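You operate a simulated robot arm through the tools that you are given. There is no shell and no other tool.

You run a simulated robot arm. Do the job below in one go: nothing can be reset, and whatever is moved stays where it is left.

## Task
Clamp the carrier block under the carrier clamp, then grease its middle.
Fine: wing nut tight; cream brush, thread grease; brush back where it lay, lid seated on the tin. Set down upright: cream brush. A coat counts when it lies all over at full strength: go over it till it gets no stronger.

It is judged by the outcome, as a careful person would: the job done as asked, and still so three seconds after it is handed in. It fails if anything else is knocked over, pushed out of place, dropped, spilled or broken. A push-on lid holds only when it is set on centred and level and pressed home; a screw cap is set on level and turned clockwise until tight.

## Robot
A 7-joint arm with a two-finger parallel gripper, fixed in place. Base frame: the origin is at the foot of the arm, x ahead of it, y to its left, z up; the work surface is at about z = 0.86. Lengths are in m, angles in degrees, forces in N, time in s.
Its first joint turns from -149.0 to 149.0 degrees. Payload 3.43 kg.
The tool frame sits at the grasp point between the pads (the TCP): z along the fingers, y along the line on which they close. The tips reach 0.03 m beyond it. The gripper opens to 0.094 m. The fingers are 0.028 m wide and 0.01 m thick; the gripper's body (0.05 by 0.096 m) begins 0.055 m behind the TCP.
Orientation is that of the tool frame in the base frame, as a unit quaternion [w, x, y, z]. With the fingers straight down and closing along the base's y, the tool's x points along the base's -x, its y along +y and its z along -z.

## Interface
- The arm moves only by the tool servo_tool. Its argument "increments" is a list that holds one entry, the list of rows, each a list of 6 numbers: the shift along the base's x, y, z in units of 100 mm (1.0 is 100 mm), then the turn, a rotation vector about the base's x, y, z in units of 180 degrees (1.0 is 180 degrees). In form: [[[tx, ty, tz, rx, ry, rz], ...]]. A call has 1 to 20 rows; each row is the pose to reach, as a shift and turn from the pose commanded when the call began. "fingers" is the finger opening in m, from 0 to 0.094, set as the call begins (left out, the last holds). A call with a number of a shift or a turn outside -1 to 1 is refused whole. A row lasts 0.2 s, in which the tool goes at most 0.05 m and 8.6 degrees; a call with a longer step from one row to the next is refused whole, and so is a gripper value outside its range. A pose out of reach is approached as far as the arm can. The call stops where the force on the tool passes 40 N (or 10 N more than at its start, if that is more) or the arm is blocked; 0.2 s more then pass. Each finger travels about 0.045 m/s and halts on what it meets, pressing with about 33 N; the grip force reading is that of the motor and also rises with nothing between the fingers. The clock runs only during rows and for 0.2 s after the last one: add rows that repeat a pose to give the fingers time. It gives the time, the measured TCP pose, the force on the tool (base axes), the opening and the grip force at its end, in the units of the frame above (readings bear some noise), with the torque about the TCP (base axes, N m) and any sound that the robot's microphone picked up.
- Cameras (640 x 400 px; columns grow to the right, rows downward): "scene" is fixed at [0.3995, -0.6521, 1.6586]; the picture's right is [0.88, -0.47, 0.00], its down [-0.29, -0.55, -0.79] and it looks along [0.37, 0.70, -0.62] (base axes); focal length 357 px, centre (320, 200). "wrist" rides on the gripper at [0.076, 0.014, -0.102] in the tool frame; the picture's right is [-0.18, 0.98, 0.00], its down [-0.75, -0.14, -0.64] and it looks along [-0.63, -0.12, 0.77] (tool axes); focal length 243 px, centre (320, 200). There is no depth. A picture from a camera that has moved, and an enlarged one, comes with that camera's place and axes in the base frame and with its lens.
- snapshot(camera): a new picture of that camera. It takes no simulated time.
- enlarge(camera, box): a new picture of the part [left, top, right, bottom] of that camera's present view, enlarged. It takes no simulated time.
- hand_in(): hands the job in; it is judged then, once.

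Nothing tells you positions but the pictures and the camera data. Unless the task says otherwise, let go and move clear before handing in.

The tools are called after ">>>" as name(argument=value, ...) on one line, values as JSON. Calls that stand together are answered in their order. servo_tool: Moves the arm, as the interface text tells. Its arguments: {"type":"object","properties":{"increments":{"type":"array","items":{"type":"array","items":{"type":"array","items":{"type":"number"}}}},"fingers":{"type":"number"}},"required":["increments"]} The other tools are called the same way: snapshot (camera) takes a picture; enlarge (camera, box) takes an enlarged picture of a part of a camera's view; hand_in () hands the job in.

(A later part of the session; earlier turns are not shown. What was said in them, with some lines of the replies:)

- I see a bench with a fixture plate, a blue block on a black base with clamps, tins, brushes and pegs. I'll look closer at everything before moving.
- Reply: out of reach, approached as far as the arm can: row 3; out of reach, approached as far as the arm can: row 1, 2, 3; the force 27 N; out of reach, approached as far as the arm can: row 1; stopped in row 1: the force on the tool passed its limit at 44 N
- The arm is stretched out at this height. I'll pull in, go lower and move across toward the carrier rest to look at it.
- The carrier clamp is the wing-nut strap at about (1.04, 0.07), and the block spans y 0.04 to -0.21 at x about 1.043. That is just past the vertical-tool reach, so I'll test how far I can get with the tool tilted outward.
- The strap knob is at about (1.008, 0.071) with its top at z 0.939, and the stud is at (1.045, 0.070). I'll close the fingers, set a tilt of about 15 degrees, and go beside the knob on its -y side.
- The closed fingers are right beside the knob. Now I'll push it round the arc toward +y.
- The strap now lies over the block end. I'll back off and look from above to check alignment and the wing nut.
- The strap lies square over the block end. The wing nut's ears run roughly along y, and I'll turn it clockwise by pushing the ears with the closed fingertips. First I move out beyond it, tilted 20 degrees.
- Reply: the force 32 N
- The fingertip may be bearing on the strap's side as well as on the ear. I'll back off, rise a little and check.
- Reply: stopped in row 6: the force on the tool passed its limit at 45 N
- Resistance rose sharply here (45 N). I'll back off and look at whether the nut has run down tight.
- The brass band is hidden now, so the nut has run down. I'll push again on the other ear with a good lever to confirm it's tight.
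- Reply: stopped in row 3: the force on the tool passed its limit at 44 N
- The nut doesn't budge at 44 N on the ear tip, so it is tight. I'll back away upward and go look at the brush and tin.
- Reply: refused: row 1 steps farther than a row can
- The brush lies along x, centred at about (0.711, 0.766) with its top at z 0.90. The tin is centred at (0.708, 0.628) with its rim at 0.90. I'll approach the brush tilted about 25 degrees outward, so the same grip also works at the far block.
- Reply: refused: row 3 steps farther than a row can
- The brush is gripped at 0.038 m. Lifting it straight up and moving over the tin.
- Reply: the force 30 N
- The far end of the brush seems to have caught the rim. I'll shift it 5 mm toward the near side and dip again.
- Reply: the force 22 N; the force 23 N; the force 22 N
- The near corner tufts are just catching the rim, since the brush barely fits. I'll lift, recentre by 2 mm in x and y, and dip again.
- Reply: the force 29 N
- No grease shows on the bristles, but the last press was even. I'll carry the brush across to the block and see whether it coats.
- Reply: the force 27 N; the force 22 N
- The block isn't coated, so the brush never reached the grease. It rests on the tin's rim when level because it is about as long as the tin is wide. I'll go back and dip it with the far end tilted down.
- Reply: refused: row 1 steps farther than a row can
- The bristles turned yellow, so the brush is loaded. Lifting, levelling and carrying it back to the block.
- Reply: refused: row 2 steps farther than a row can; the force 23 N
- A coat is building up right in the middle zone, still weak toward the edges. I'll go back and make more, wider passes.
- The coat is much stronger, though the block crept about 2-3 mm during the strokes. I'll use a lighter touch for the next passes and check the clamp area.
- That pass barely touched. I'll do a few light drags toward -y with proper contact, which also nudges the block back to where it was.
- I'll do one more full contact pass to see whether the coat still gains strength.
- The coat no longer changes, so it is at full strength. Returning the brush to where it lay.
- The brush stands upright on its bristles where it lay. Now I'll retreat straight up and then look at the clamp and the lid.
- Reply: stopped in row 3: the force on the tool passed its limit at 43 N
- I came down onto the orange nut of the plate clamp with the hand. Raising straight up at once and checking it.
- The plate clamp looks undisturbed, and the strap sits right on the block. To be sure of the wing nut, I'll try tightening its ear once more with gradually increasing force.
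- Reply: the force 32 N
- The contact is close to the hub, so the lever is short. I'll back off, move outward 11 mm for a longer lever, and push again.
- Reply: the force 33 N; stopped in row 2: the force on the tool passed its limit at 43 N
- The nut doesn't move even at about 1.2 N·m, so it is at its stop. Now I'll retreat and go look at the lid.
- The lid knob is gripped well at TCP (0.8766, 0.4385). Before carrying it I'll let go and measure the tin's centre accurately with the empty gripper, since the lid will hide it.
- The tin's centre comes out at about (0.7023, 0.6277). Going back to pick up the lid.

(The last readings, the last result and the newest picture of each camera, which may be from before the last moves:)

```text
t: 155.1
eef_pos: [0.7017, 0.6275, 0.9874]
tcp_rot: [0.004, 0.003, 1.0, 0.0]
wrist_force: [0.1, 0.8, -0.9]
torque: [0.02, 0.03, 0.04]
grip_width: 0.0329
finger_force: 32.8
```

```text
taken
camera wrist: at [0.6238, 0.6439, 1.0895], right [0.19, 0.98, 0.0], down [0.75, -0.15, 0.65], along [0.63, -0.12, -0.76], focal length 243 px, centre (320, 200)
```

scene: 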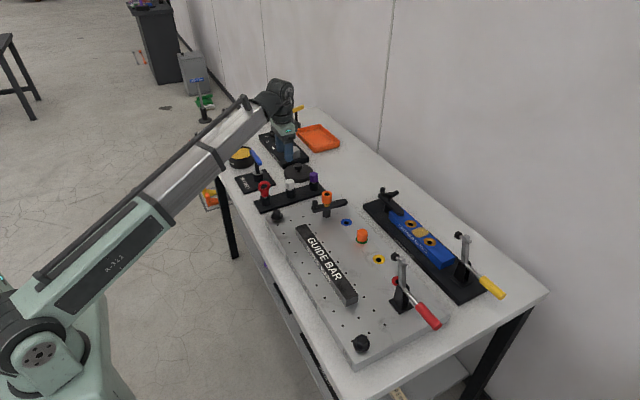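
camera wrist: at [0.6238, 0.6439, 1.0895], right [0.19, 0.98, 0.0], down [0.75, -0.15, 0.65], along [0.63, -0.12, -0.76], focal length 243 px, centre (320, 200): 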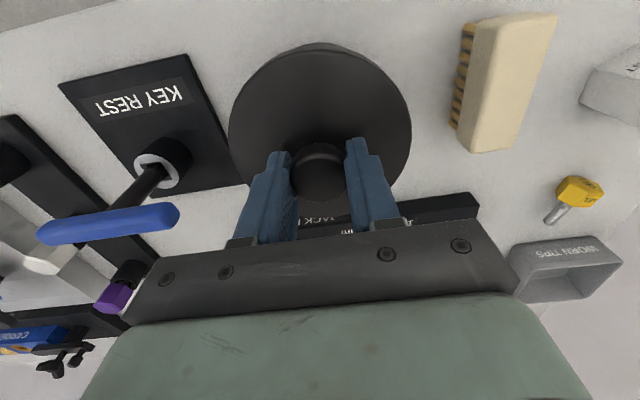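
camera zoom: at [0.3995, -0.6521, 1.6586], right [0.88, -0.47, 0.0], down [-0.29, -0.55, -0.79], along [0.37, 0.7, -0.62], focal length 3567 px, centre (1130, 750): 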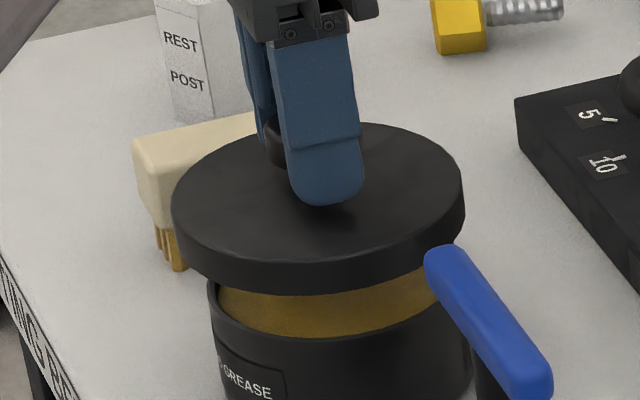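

>>> servo_tool(increments=[[[0, 0, -0.1, 0, 0, 0], [0, 0, -0.2, 0, 0, 0], [0, 0, -0.2, 0, 0, 0]]])

>>> enlarge(camera="scene", box=[218, 140, 266, 170])

>>> enlarge(camera="wrist", box=[210, 10, 430, 150])

```text
t: 155.9
eef_pos: [0.7014, 0.6282, 0.9659]
tcp_rot: [0.002, 0.003, 1.0, 0.0]
wrist_force: [-0.7, 0.9, 0.3]
torque: [-0.02, 0.0, 0.0]
grip_width: 0.0324
finger_force: 33.0
```

```text
13.33 times, centred on (242, 155) of scene
camera zoom: at [0.3995, -0.6521, 1.6586], right [0.88, -0.47, 0.0], down [-0.29, -0.55, -0.79], along [0.37, 0.7, -0.62], focal length 4756 px, centre (1360, 800)
```

zoom: 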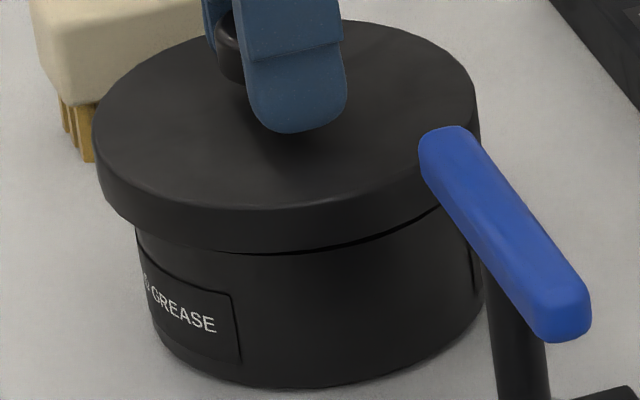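

```text
2.86 times, centred on (320, 80) of wrist
camera zoom: at [0.6236, 0.644, 1.0695], right [0.19, 0.98, 0.0], down [0.75, -0.15, 0.65], along [0.63, -0.12, -0.76], focal length 693 px, centre (320, 543)
```

zoom: 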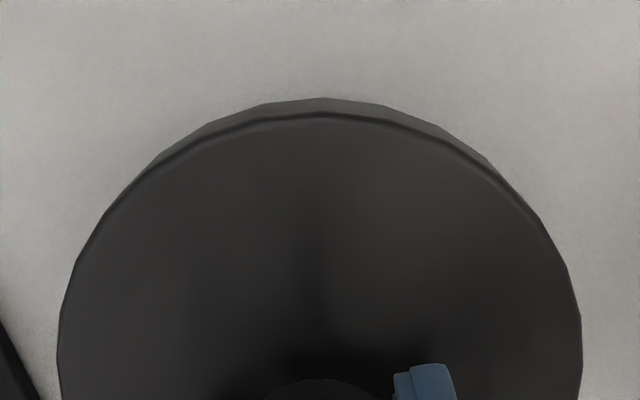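

>>> servo_tool(increments=[[[0.013, 0.005, 0, 0, 0, 0], [0.013, 0.005, -0.03, 0, 0, 0], [0.013, 0.005, -0.05, 0, 0, 0], [0.013, 0.005, -0.05, 0, 0, 0]]])

>>> enlarge(camera="scene", box=[218, 140, 266, 170])

```text
t: 156.9
eef_pos: [0.7034, 0.6275, 0.9602]
tcp_rot: [0.003, 0.003, 1.0, 0.0]
wrist_force: [-0.7, 0.4, -0.1]
torque: [-0.02, -0.01, -0.05]
grip_width: 0.0325
finger_force: 33.0
```

```text
13.33 times, centred on (242, 155) of scene
camera zoom: at [0.3995, -0.6521, 1.6586], right [0.88, -0.47, 0.0], down [-0.29, -0.55, -0.79], along [0.37, 0.7, -0.62], focal length 4756 px, centre (1360, 800)
```

zoom: 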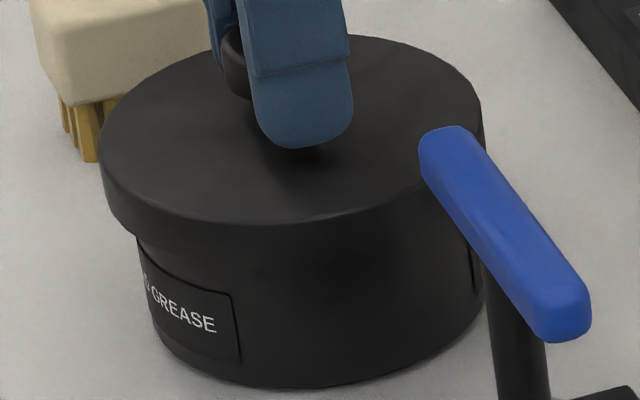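

>>> servo_tool(increments=[[[0, 0, -0.03, 0, 0, 0], [0, 0, -0.06, 0, 0, 0], [0, 0, -0.08, 0, 0, 0], [0, 0, -0.08, 0, 0, 0]]])

>>> enlarge(camera="scene", box=[218, 140, 266, 170])

```text
t: 157.9
eef_pos: [0.7023, 0.6275, 0.9542]
tcp_rot: [0.003, 0.002, 1.0, 0.001]
wrist_force: [0.3, 0.4, -0.5]
torque: [-0.02, 0.01, -0.05]
grip_width: 0.0324
finger_force: 32.8
```

```text
13.33 times, centred on (242, 155) of scene
camera zoom: at [0.3995, -0.6521, 1.6586], right [0.88, -0.47, 0.0], down [-0.29, -0.55, -0.79], along [0.37, 0.7, -0.62], focal length 4756 px, centre (1360, 800)
```

zoom: 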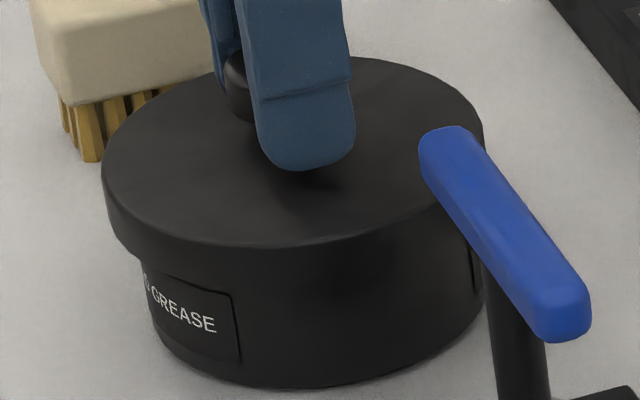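

>>> servo_tool(increments=[[[0, 0, -0.03, 0, 0, 0], [0, 0, -0.05, 0, 0, 0], [0, 0, -0.05, 0, 0, 0]]])

>>> servo_tool(increments=[[[0, 0, -0.02, 0, 0, 0], [0, 0, -0.03, 0, 0, 0], [0, 0, -0.03, 0, 0, 0]]])

>>> enlarge(camera="scene", box=[218, 140, 266, 170])

```text
t: 158.7
eef_pos: [0.7019, 0.6265, 0.9504]
tcp_rot: [0.004, 0.003, 1.0, 0.001]
wrist_force: [1.1, 0.8, 6.7]
torque: [0.02, 0.05, -0.05]
grip_width: 0.0325
finger_force: 33.0
```

```text
t: 159.4
eef_pos: [0.7028, 0.6268, 0.9489]
tcp_rot: [0.004, 0.003, 1.0, 0.001]
wrist_force: [-1.8, -2.1, 11.3]
torque: [-0.28, 0.09, 0.02]
grip_width: 0.0323
finger_force: 32.6
stopped in row 3: the force on the tool passed its limit at 41 N (the readings are from after the stop); the commanded pose is now the measured one
```

```text
13.33 times, centred on (242, 155) of scene
camera zoom: at [0.3995, -0.6521, 1.6586], right [0.88, -0.47, 0.0], down [-0.29, -0.55, -0.79], along [0.37, 0.7, -0.62], focal length 4756 px, centre (1360, 800)
```

zoom: 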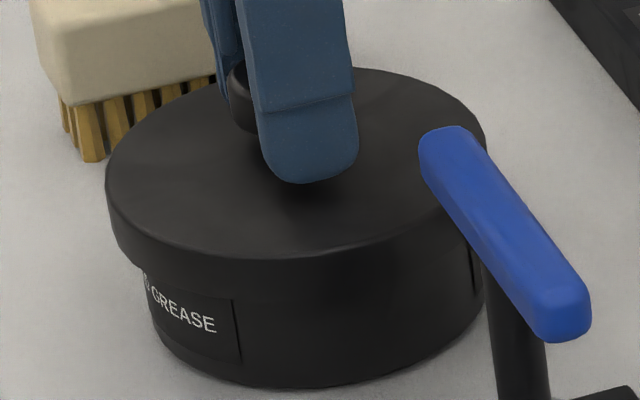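

The lid went on and took 41 N, so it appears seated. I'll release it and press the knob once more from above with the closed fingers to make sure it's home.

>>> servo_tool(increments=[[[0, 0, 0, 0, 0, 0], [0, 0, 0, 0, 0, 0], [0, 0, 0, 0, 0, 0], [0, 0, 0.2, 0, 0, 0], [0, 0, 0.5, 0, 0, 0]]], fingers=0.06)

>>> servo_tool(increments=[[[0, 0, 0, 0, 0, 0], [0, 0, 0, 0, 0, 0], [0, 0, 0, 0, 0, 0], [0, 0, 0, 0, 0, 0], [0, 0, 0, 0, 0, 0]]], fingers=0.0)

>>> enlarge(camera="scene", box=[215, 130, 263, 170])

>>> enlarge(camera="wrist", box=[220, 40, 420, 220])

```text
t: 160.6
eef_pos: [0.7035, 0.6262, 0.9964]
tcp_rot: [0.004, 0.002, 1.0, 0.0]
wrist_force: [0.4, 0.3, 0.7]
torque: [0.0, 0.02, 0.01]
grip_width: 0.0601
finger_force: 0.1
```

```text
t: 161.8
eef_pos: [0.7048, 0.6259, 0.9968]
tcp_rot: [0.004, 0.003, 1.0, 0.001]
wrist_force: [-0.3, 0.6, 0.6]
torque: [0.01, 0.02, -0.03]
grip_width: 0.0001
finger_force: 33.4
```

```text
10.00 times, centred on (239, 150) of scene
camera zoom: at [0.3995, -0.6521, 1.6586], right [0.88, -0.47, 0.0], down [-0.29, -0.55, -0.79], along [0.37, 0.7, -0.62], focal length 3567 px, centre (1130, 700)
```

zoom: 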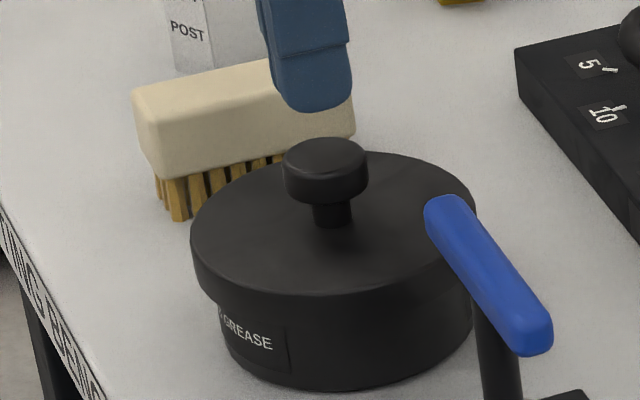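

```text
2.22 times, centred on (320, 130) of wrist
camera zoom: at [0.6253, 0.6424, 1.1001], right [0.19, 0.98, 0.0], down [0.75, -0.15, 0.65], along [0.64, -0.12, -0.76], focal length 539 px, centre (320, 356)
```

zoom: 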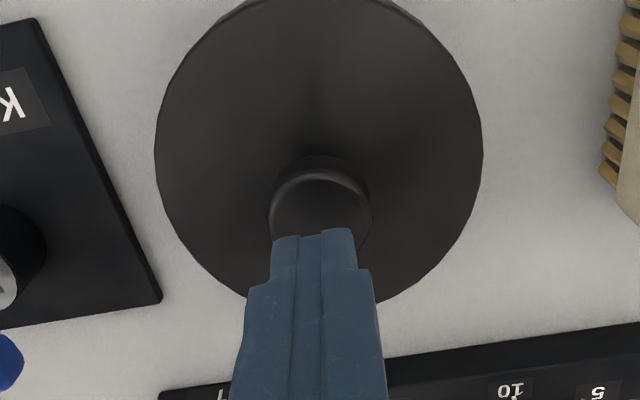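

>>> servo_tool(increments=[[[-0.012, 0.007, -0.15, 0, 0, 0], [-0.012, 0.007, -0.25, 0, 0, 0], [-0.012, 0.007, -0.28, 0, 0, 0], [-0.012, 0.007, -0.3, 0, 0, 0], [-0.012, 0.007, -0.32, 0, 0, 0], [-0.012, 0.007, -0.34, 0, 0, 0]]])

>>> enlarge(camera="scene", box=[218, 140, 266, 170])

```text
t: 162.8
eef_pos: [0.7028, 0.6282, 0.9746]
tcp_rot: [0.006, 0.002, 1.0, 0.003]
wrist_force: [-0.9, -2.9, 14.0]
torque: [-0.12, 0.19, 0.03]
grip_width: 0.0
finger_force: 33.3
stopped in row 4: the force on the tool passed its limit at 45 N (the readings are from after the stop); the commanded pose is now the measured one
```

```text
13.33 times, centred on (242, 155) of scene
camera zoom: at [0.3995, -0.6521, 1.6586], right [0.88, -0.47, 0.0], down [-0.29, -0.55, -0.79], along [0.37, 0.7, -0.62], focal length 4756 px, centre (1360, 800)
```

zoom: 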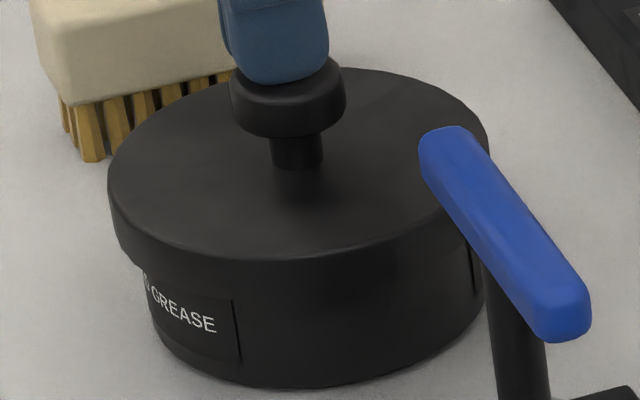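

The lid sits level with its plate on the rim and resisted 45 N. Now I'll move clear and make a final check of everything.

>>> servo_tool(increments=[[[0, 0, 0.3, 0, 0, 0], [0, 0, 0.7, 0, 0, 0], [-0.3, -0.2, 1.0, 0, 0, 0], [-0.7, -0.4, 1.0, 0, 0, 0], [-0.8, -0.6, 1.0, 0, 0, 0], [-0.8, -0.6, 1.0, 0, 0, 0]]])

>>> snapshot(camera="scene")

>>> enlarge(camera="scene", box=[200, 90, 360, 190])

>>> enlarge(camera="scene", box=[350, 180, 510, 280])

>>> enlarge(camera="scene", box=[240, 160, 400, 260])

>>> enlarge(camera="scene", box=[412, 220, 444, 240])

>>> snapshot(camera="wrist")

```text
t: 164.2
eef_pos: [0.6243, 0.5684, 1.0706]
tcp_rot: [0.006, 0.003, 1.0, 0.001]
wrist_force: [-0.7, -0.6, 0.3]
torque: [-0.04, -0.02, -0.02]
grip_width: 0.0
finger_force: 32.7
```

```text
taken
```

scene: 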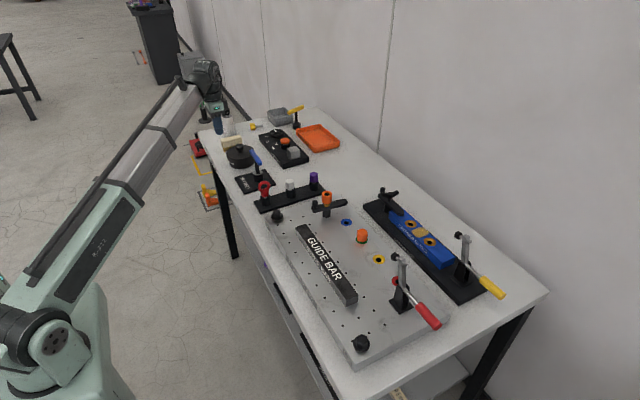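

```text
4.00 times, centred on (280, 140) of scene
camera zoom: at [0.3995, -0.6521, 1.6586], right [0.88, -0.47, 0.0], down [-0.29, -0.55, -0.79], along [0.37, 0.7, -0.62], focal length 1427 px, centre (480, 440)
```

zoom: 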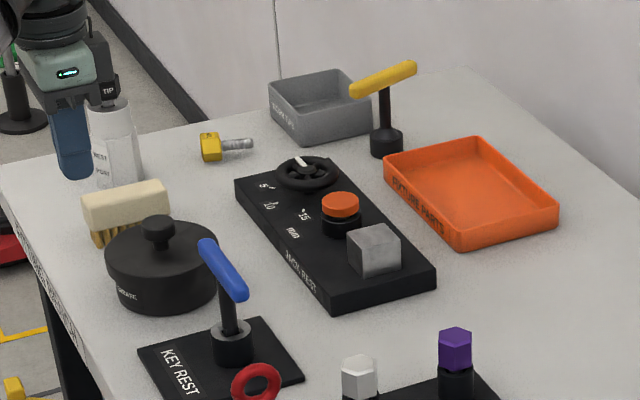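

```text
4.00 times, centred on (430, 230) of scene
camera zoom: at [0.3995, -0.6521, 1.6586], right [0.88, -0.47, 0.0], down [-0.29, -0.55, -0.79], along [0.37, 0.7, -0.62], focal length 1427 px, centre (-120, 80)
```

zoom: 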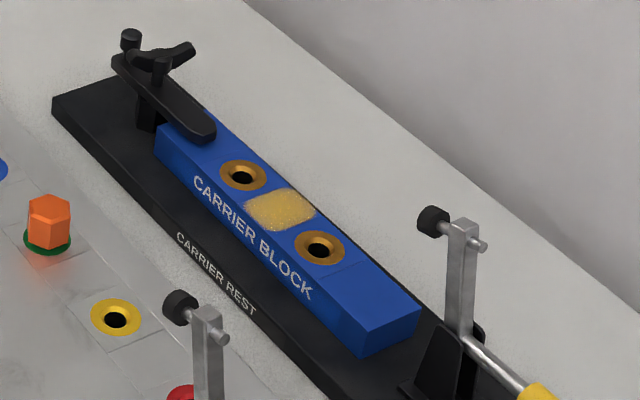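

```text
4.00 times, centred on (320, 210) of scene
camera zoom: at [0.3995, -0.6521, 1.6586], right [0.88, -0.47, 0.0], down [-0.29, -0.55, -0.79], along [0.37, 0.7, -0.62], focal length 1427 px, centre (320, 160)
```

zoom: 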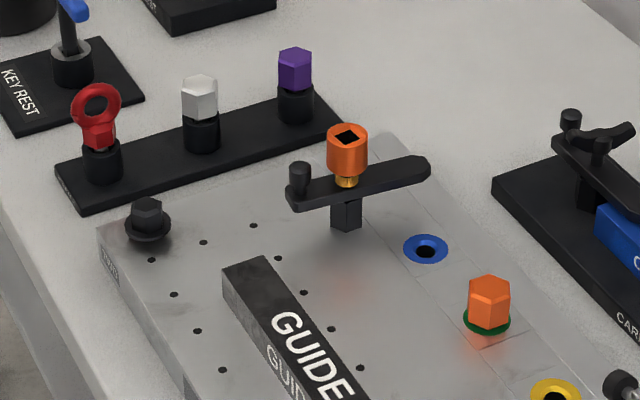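

```text
16.00 times, centred on (428, 230) of scene
camera zoom: at [0.3995, -0.6521, 1.6586], right [0.88, -0.47, 0.0], down [-0.29, -0.55, -0.79], along [0.37, 0.7, -0.62], focal length 5707 px, centre (-1408, -280)
```

zoom: 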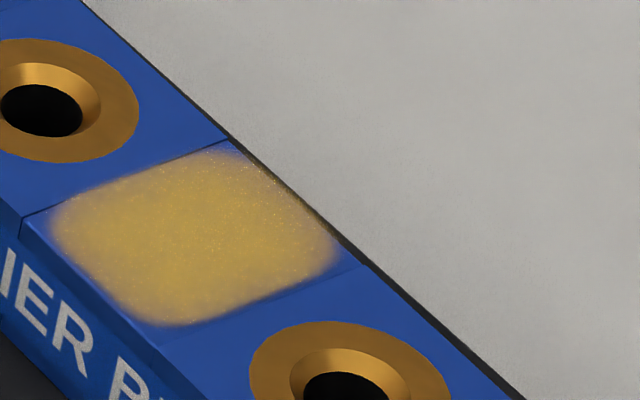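

```text
taken
camera wrist: at [0.5453, 0.5842, 1.1738], right [0.19, 0.98, 0.01], down [0.75, -0.15, 0.65], along [0.64, -0.12, -0.76], focal length 243 px, centre (320, 200)
```

wrist: 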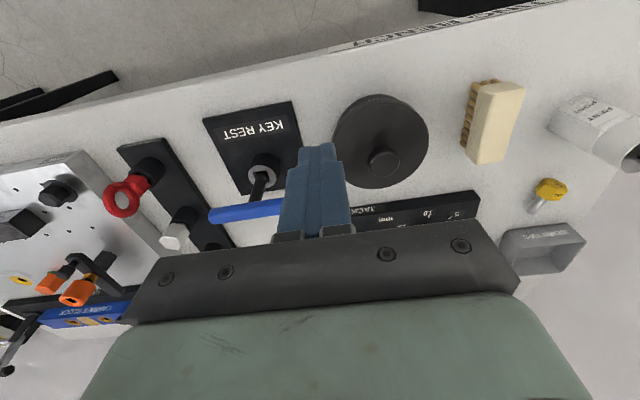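

Everything looks right except that the plate clamp's strap may have swung a few degrees when I bumped it. I'll return to the starting pose to compare with the first pictures.

>>> servo_tool(increments=[[[0.2, -0.1, 0.3, 0, 0, 0], [0.5, -0.2, 0.6, 0, 0, 0], [0.8, -0.3, 0.9, 0, 0, 0], [0.95, -0.5, 1.0, 0, 0, 0]]], fingers=0.094)

>>> servo_tool(increments=[[[0.3, -0.2, 0.2, 0, 0, 0], [0.6, -0.4, 0.4, 0, 0, 0], [0.9, -0.6, 0.7, 0, 0, 0], [0.9, -0.8, 0.72, 0, 0, 0]]])

```text
t: 165.2
eef_pos: [0.7168, 0.5179, 1.1723]
tcp_rot: [0.005, 0.002, 1.0, 0.001]
wrist_force: [0.6, -0.5, 0.0]
torque: [-0.01, 0.01, 0.03]
grip_width: 0.0862
finger_force: 0.2
```

```text
t: 166.2
eef_pos: [0.8119, 0.4405, 1.2361]
tcp_rot: [0.01, 0.003, 1.0, 0.005]
wrist_force: [0.2, -1.1, 0.4]
torque: [-0.02, -0.02, 0.01]
grip_width: 0.0941
finger_force: 0.0
out of reach, approached as far as the arm can: row 4
```

>>> snapshot(camera="wrist")

>>> enlarge(camera="wrist", box=[0, 0, 320, 200])

>>> enlarge(camera="scene", box=[305, 185, 353, 215])

```text
taken
camera wrist: at [0.7323, 0.455, 1.3392], right [0.19, 0.98, 0.01], down [0.74, -0.15, 0.66], along [0.65, -0.11, -0.75], focal length 243 px, centre (320, 200)
```

wrist: 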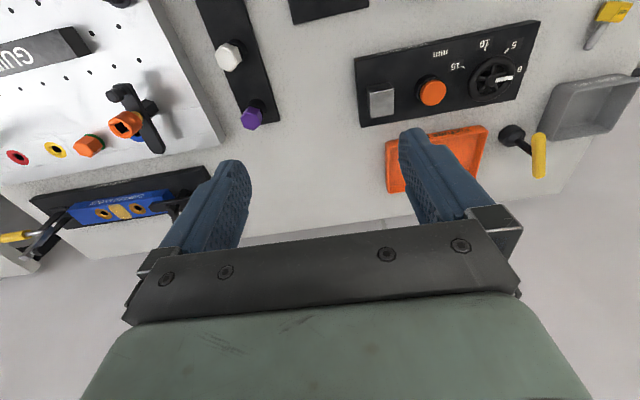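

```text
2.00 times, centred on (160, 100) of wrist
camera zoom: at [0.7323, 0.455, 1.3392], right [0.19, 0.98, 0.01], down [0.74, -0.15, 0.66], along [0.65, -0.11, -0.75], focal length 485 px, centre (640, 400)
```

zoom: 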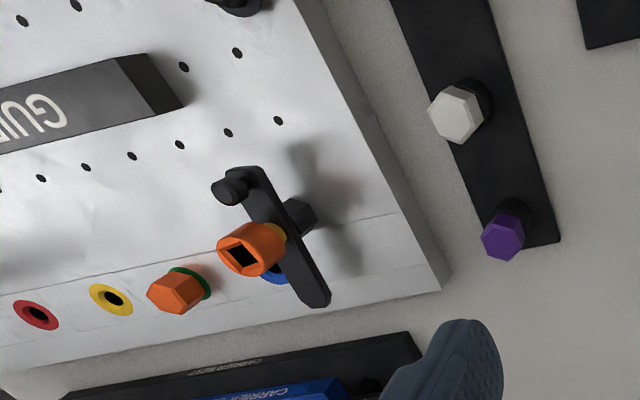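

```text
13.33 times, centred on (329, 200) of scene
camera zoom: at [0.3995, -0.6521, 1.6586], right [0.88, -0.47, 0.0], down [-0.29, -0.55, -0.79], along [0.37, 0.7, -0.62], focal length 4756 px, centre (200, 200)
```

zoom: 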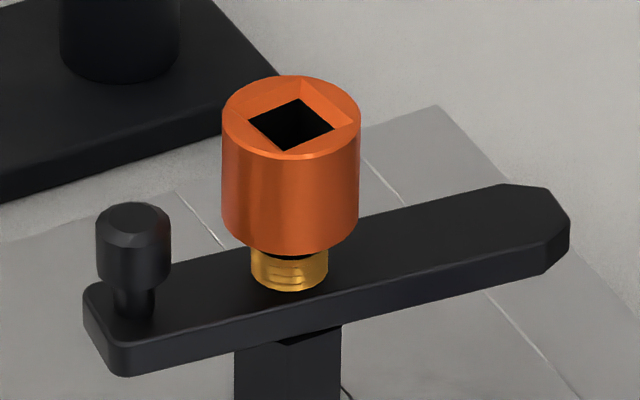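

>>> servo_tool(increments=[[[-0.1, -0.2, -0.4, 0, 0, 0], [0.0, -0.5, -0.7, 0, 0, 0], [0.1, -0.8, -1.0, 0, 0, 0]]], fingers=0.0)

>>> servo_tool(increments=[[[0.1, -0.4, -0.2, 0, 0, 0], [0.2, -0.8, -0.4, 0, 0, 0], [0.3, -1.0, -0.6, 0, 0, 0]]])

>>> servo_tool(increments=[[[0.1, -0.4, -0.1, 0, 0, 0], [0.2, -0.8, -0.2, 0, 0, 0], [0.2, -1.0, -0.2, 0, 0, 0], [0.2, -1.0, -0.2, 0, 0, 0]]])

>>> snapshot(camera="wrist")

```text
t: 167.0
eef_pos: [0.8223, 0.3594, 1.1387]
tcp_rot: [0.005, 0.003, 1.0, 0.001]
wrist_force: [-0.6, 0.0, 0.2]
torque: [-0.01, -0.03, 0.0]
grip_width: 0.0234
finger_force: 0.1
```

```text
t: 167.8
eef_pos: [0.8514, 0.2591, 1.0758]
tcp_rot: [0.006, 0.002, 1.0, 0.002]
wrist_force: [0.3, 0.3, 0.1]
torque: [-0.01, -0.01, 0.03]
grip_width: 0.0
finger_force: 33.1
```

```text
t: 168.8
eef_pos: [0.8717, 0.1587, 1.0566]
tcp_rot: [0.006, 0.003, 1.0, 0.001]
wrist_force: [0.0, -0.4, 0.2]
torque: [0.02, 0.01, 0.0]
grip_width: 0.0
finger_force: 32.5
```

```text
taken
camera wrist: at [0.7932, 0.1753, 1.1586], right [0.19, 0.98, 0.01], down [0.75, -0.15, 0.65], along [0.64, -0.12, -0.76], focal length 243 px, centre (320, 200)
```

wrist: 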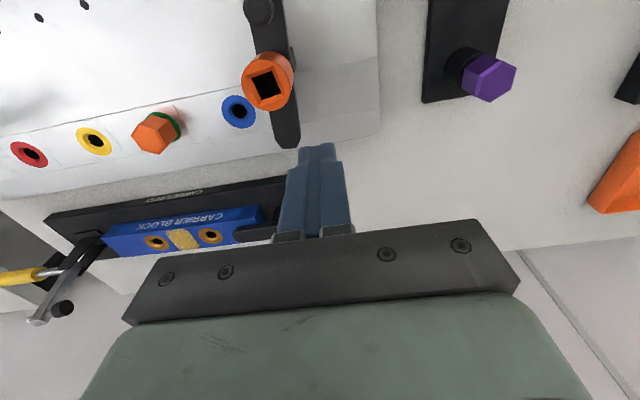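

The strap now sits at about -5 to -6 degrees, where it was near 0 before the bump. I'll nudge its tip gently back by about 6-7 mm.

>>> servo_tool(increments=[[[0.1, -0.4, 0, 0, 0, 0], [0.213, -0.787, 0, 0, 0, 0], [0.213, -0.787, -0.4, 0, 0, 0], [0.213, -0.787, -0.8, 0, 0, 0], [0.213, -0.787, -1.0, 0, 0, 0], [0.213, -0.787, -1.0, 0, 0, 0]]])

>>> enlarge(camera="wrist", box=[200, 20, 440, 200])

>>> enlarge(camera="scene", box=[305, 180, 369, 220])

```text
t: 170.2
eef_pos: [0.8924, 0.0827, 0.9566]
tcp_rot: [0.005, 0.002, 1.0, 0.0]
wrist_force: [-0.8, 0.2, 0.3]
torque: [0.0, -0.04, 0.0]
grip_width: 0.0
finger_force: 32.7
```

```text
2.22 times, centred on (320, 110) of wrist
camera zoom: at [0.8136, 0.0982, 1.0597], right [0.19, 0.98, 0.01], down [0.75, -0.15, 0.65], along [0.64, -0.12, -0.76], focal length 539 px, centre (320, 400)
```

zoom: 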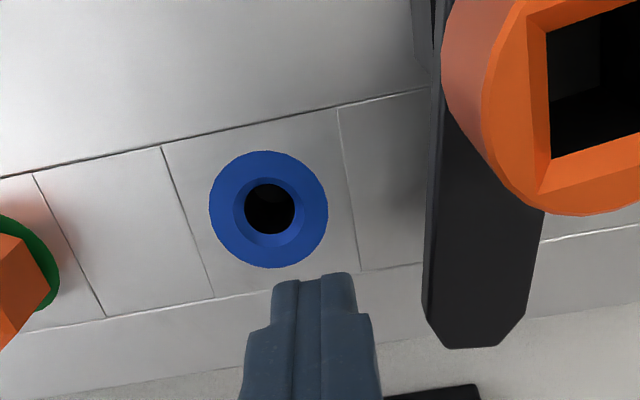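

```text
10.00 times, centred on (337, 200) of scene
camera zoom: at [0.3995, -0.6521, 1.6586], right [0.88, -0.47, 0.0], down [-0.29, -0.55, -0.79], along [0.37, 0.7, -0.62], focal length 3567 px, centre (150, 200)
```

zoom: 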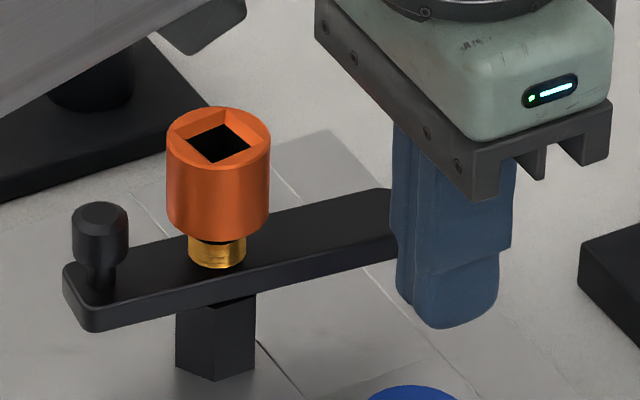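

>>> servo_tool(increments=[[[0, 0.1, 0, 0, 0, 0], [0, 0.14, 0, 0, 0, 0], [0, 0.17, 0, 0, 0, 0], [0, 0.19, 0, 0, 0, 0], [0, 0.19, 0, 0, 0, 0]]])

>>> enlarge(camera="wrist", box=[200, 20, 440, 200])

>>> enlarge(camera="scene", box=[305, 180, 369, 220])

```text
t: 171.4
eef_pos: [0.8921, 0.1013, 0.9578]
tcp_rot: [0.005, 0.003, 1.0, 0.002]
wrist_force: [0.9, -0.7, -0.5]
torque: [0.02, 0.0, -0.01]
grip_width: 0.0
finger_force: 32.7
```

```text
2.22 times, centred on (320, 110) of wrist
camera zoom: at [0.8136, 0.1166, 1.0602], right [0.19, 0.98, 0.01], down [0.75, -0.15, 0.65], along [0.64, -0.12, -0.76], focal length 539 px, centre (320, 400)
```

zoom: 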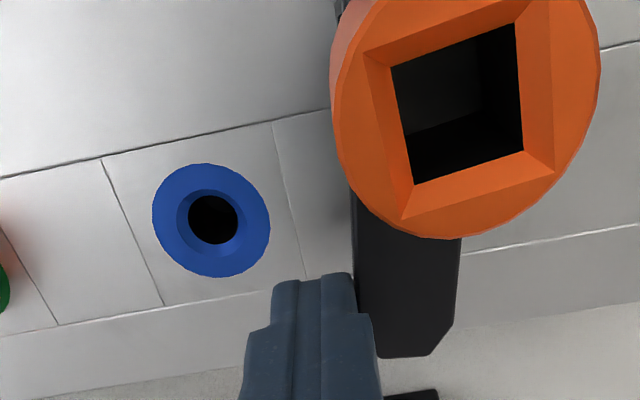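

```text
10.00 times, centred on (337, 200) of scene
camera zoom: at [0.3995, -0.6521, 1.6586], right [0.88, -0.47, 0.0], down [-0.29, -0.55, -0.79], along [0.37, 0.7, -0.62], focal length 3567 px, centre (150, 200)
```

zoom: 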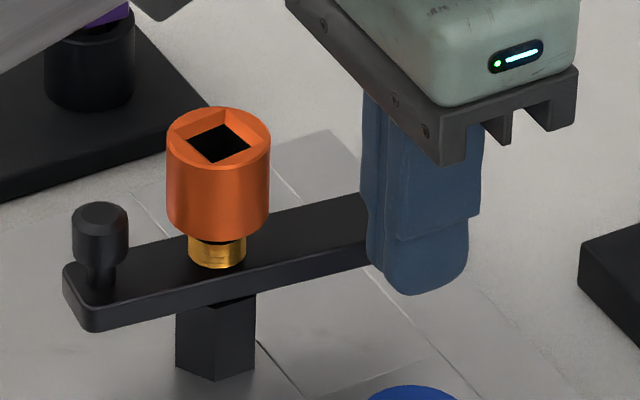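

>>> servo_tool(increments=[[[0, 0.02, 0, 0, 0, 0], [0, 0.04, 0, 0, 0, 0], [0, 0.055, 0, 0, 0, 0], [0, 0.055, 0, 0, 0, 0]]])

>>> enlarge(camera="scene", box=[305, 180, 369, 220])

>>> enlarge(camera="wrist", box=[200, 20, 440, 200])

```text
t: 172.4
eef_pos: [0.8929, 0.1061, 0.9574]
tcp_rot: [0.006, 0.002, 1.0, 0.002]
wrist_force: [-0.4, 0.0, -0.5]
torque: [-0.03, -0.01, 0.0]
grip_width: 0.0
finger_force: 33.0
```

```text
10.00 times, centred on (337, 200) of scene
camera zoom: at [0.3995, -0.6521, 1.6586], right [0.88, -0.47, 0.0], down [-0.29, -0.55, -0.79], along [0.37, 0.7, -0.62], focal length 3567 px, centre (150, 200)
```

zoom: 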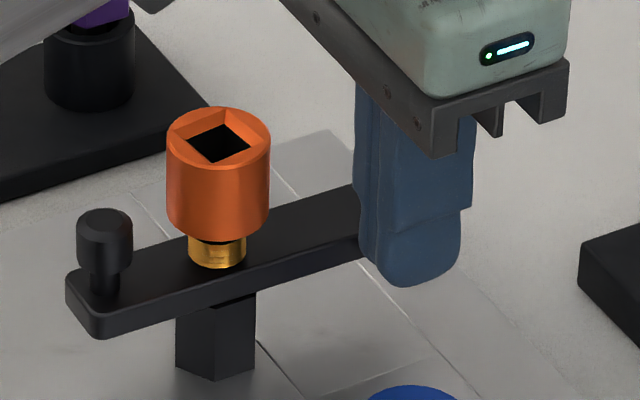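

```text
2.22 times, centred on (320, 110) of wrist
camera zoom: at [0.8141, 0.1221, 1.0594], right [0.19, 0.98, 0.01], down [0.75, -0.15, 0.65], along [0.64, -0.12, -0.76], focal length 539 px, centre (320, 400)
```

zoom: 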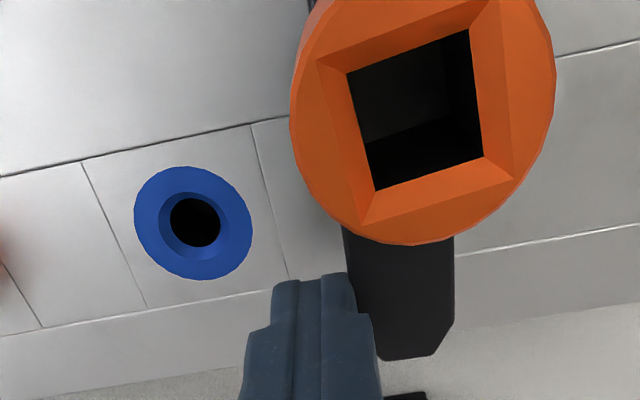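

The strap is back. Its knob is where it was in the first pictures. Backing off and moving clear.

>>> servo_tool(increments=[[[0, -0.15, 0, 0, 0, 0], [0, -0.25, 0.2, 0, 0, 0], [0, -0.25, 0.6, 0, 0, 0], [0, -0.25, 1.0, 0, 0, 0]]])

>>> servo_tool(increments=[[[-0.3, 0.0, 0.3, 0, 0, 0], [-0.7, 0.2, 0.5, 0, 0, 0], [-1.0, 0.4, 0.6, 0, 0, 0]]])

>>> snapshot(camera="scene")

>>> enlarge(camera="scene", box=[240, 160, 400, 260])

>>> enlarge(camera="scene", box=[350, 180, 510, 280])

>>> enlarge(camera="scene", box=[200, 90, 360, 190])

```text
t: 173.4
eef_pos: [0.8936, 0.0817, 1.057]
tcp_rot: [0.005, 0.002, 1.0, 0.002]
wrist_force: [0.4, -0.7, 0.0]
torque: [0.0, 0.02, -0.04]
grip_width: 0.0001
finger_force: 32.6
```

```text
t: 174.2
eef_pos: [0.792, 0.1224, 1.1155]
tcp_rot: [0.006, 0.003, 1.0, 0.001]
wrist_force: [0.4, 0.5, -0.2]
torque: [0.02, 0.02, 0.0]
grip_width: 0.0001
finger_force: 32.5
```

```text
taken
```

scene: 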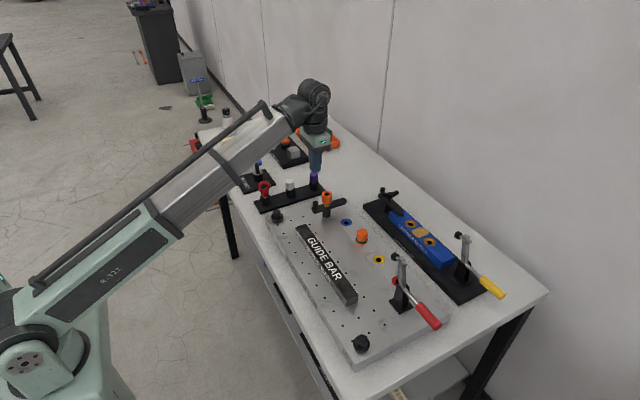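

```text
4.00 times, centred on (320, 210) of scene
camera zoom: at [0.3995, -0.6521, 1.6586], right [0.88, -0.47, 0.0], down [-0.29, -0.55, -0.79], along [0.37, 0.7, -0.62], focal length 1427 px, centre (320, 160)
```

zoom: 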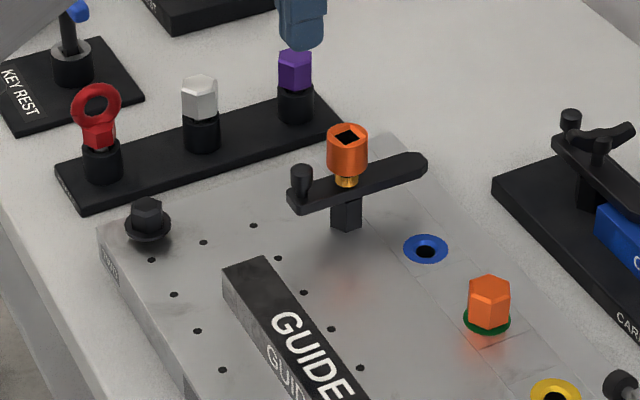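

```text
4.00 times, centred on (430, 230) of scene
camera zoom: at [0.3995, -0.6521, 1.6586], right [0.88, -0.47, 0.0], down [-0.29, -0.55, -0.79], along [0.37, 0.7, -0.62], focal length 1427 px, centre (-120, 80)
```

zoom: 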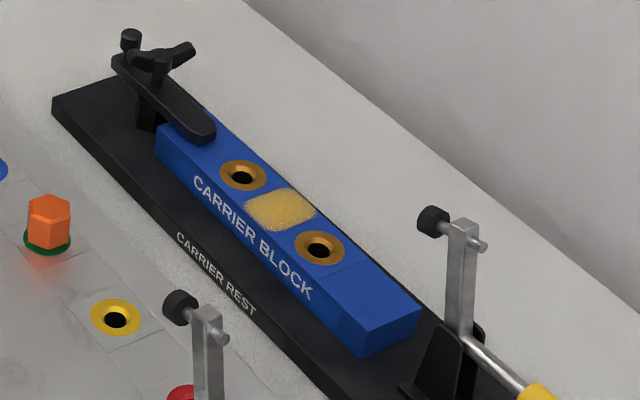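

```text
4.00 times, centred on (280, 140) of scene
camera zoom: at [0.3995, -0.6521, 1.6586], right [0.88, -0.47, 0.0], down [-0.29, -0.55, -0.79], along [0.37, 0.7, -0.62], focal length 1427 px, centre (480, 440)
```

zoom: 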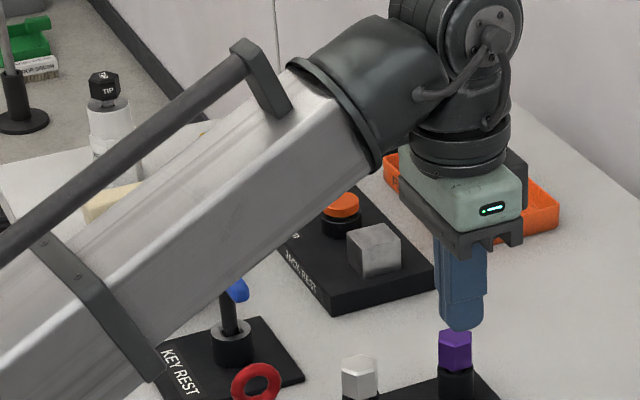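

The job stands as asked:
- **Block:** it is under the carrier strap with the wing nut tight.
- **Grease:** the middle zone is coated all over at full strength.
- **Brush and tin:** the cream brush stands upright where it lay, and the lid is seated on the tin.
- **Arm:** it is clear of everything.

I bumped the plate clamp's strap along the way and pushed it back. I'm handing in.

>>> hand_in()

```text
The job is handed in.
```

I've handed the job in. The carrier block is clamped and its middle is greased. I don't have the verdict yet.

- **Clamp:** The strap lies over the end of the block. The wing nut is at its stop and didn't turn when I pushed its ear with about 43 N. Even so, the block slid a few millimetres while I was brushing it. It ended within about 2 mm of where it started. I couldn't tell how hard the strap actually presses on it.
- **Grease:** I coated the middle zone with the cream brush and thread grease from the tin. The last pass made no visible difference, so I took it as full strength.
- **Brush and tin:** The brush is upright on its bristles within a few millimetres of where it lay. The lid is centred and level on the tin, and I pressed it down with about 45 N.
- **Bumped clamp:** While checking the clamp, I lowered the hand onto the orange nut of the fixture plate's clamp, and its strap swung about 5 degrees. I pushed it back to its original position as closely as I could judge from the pictures.
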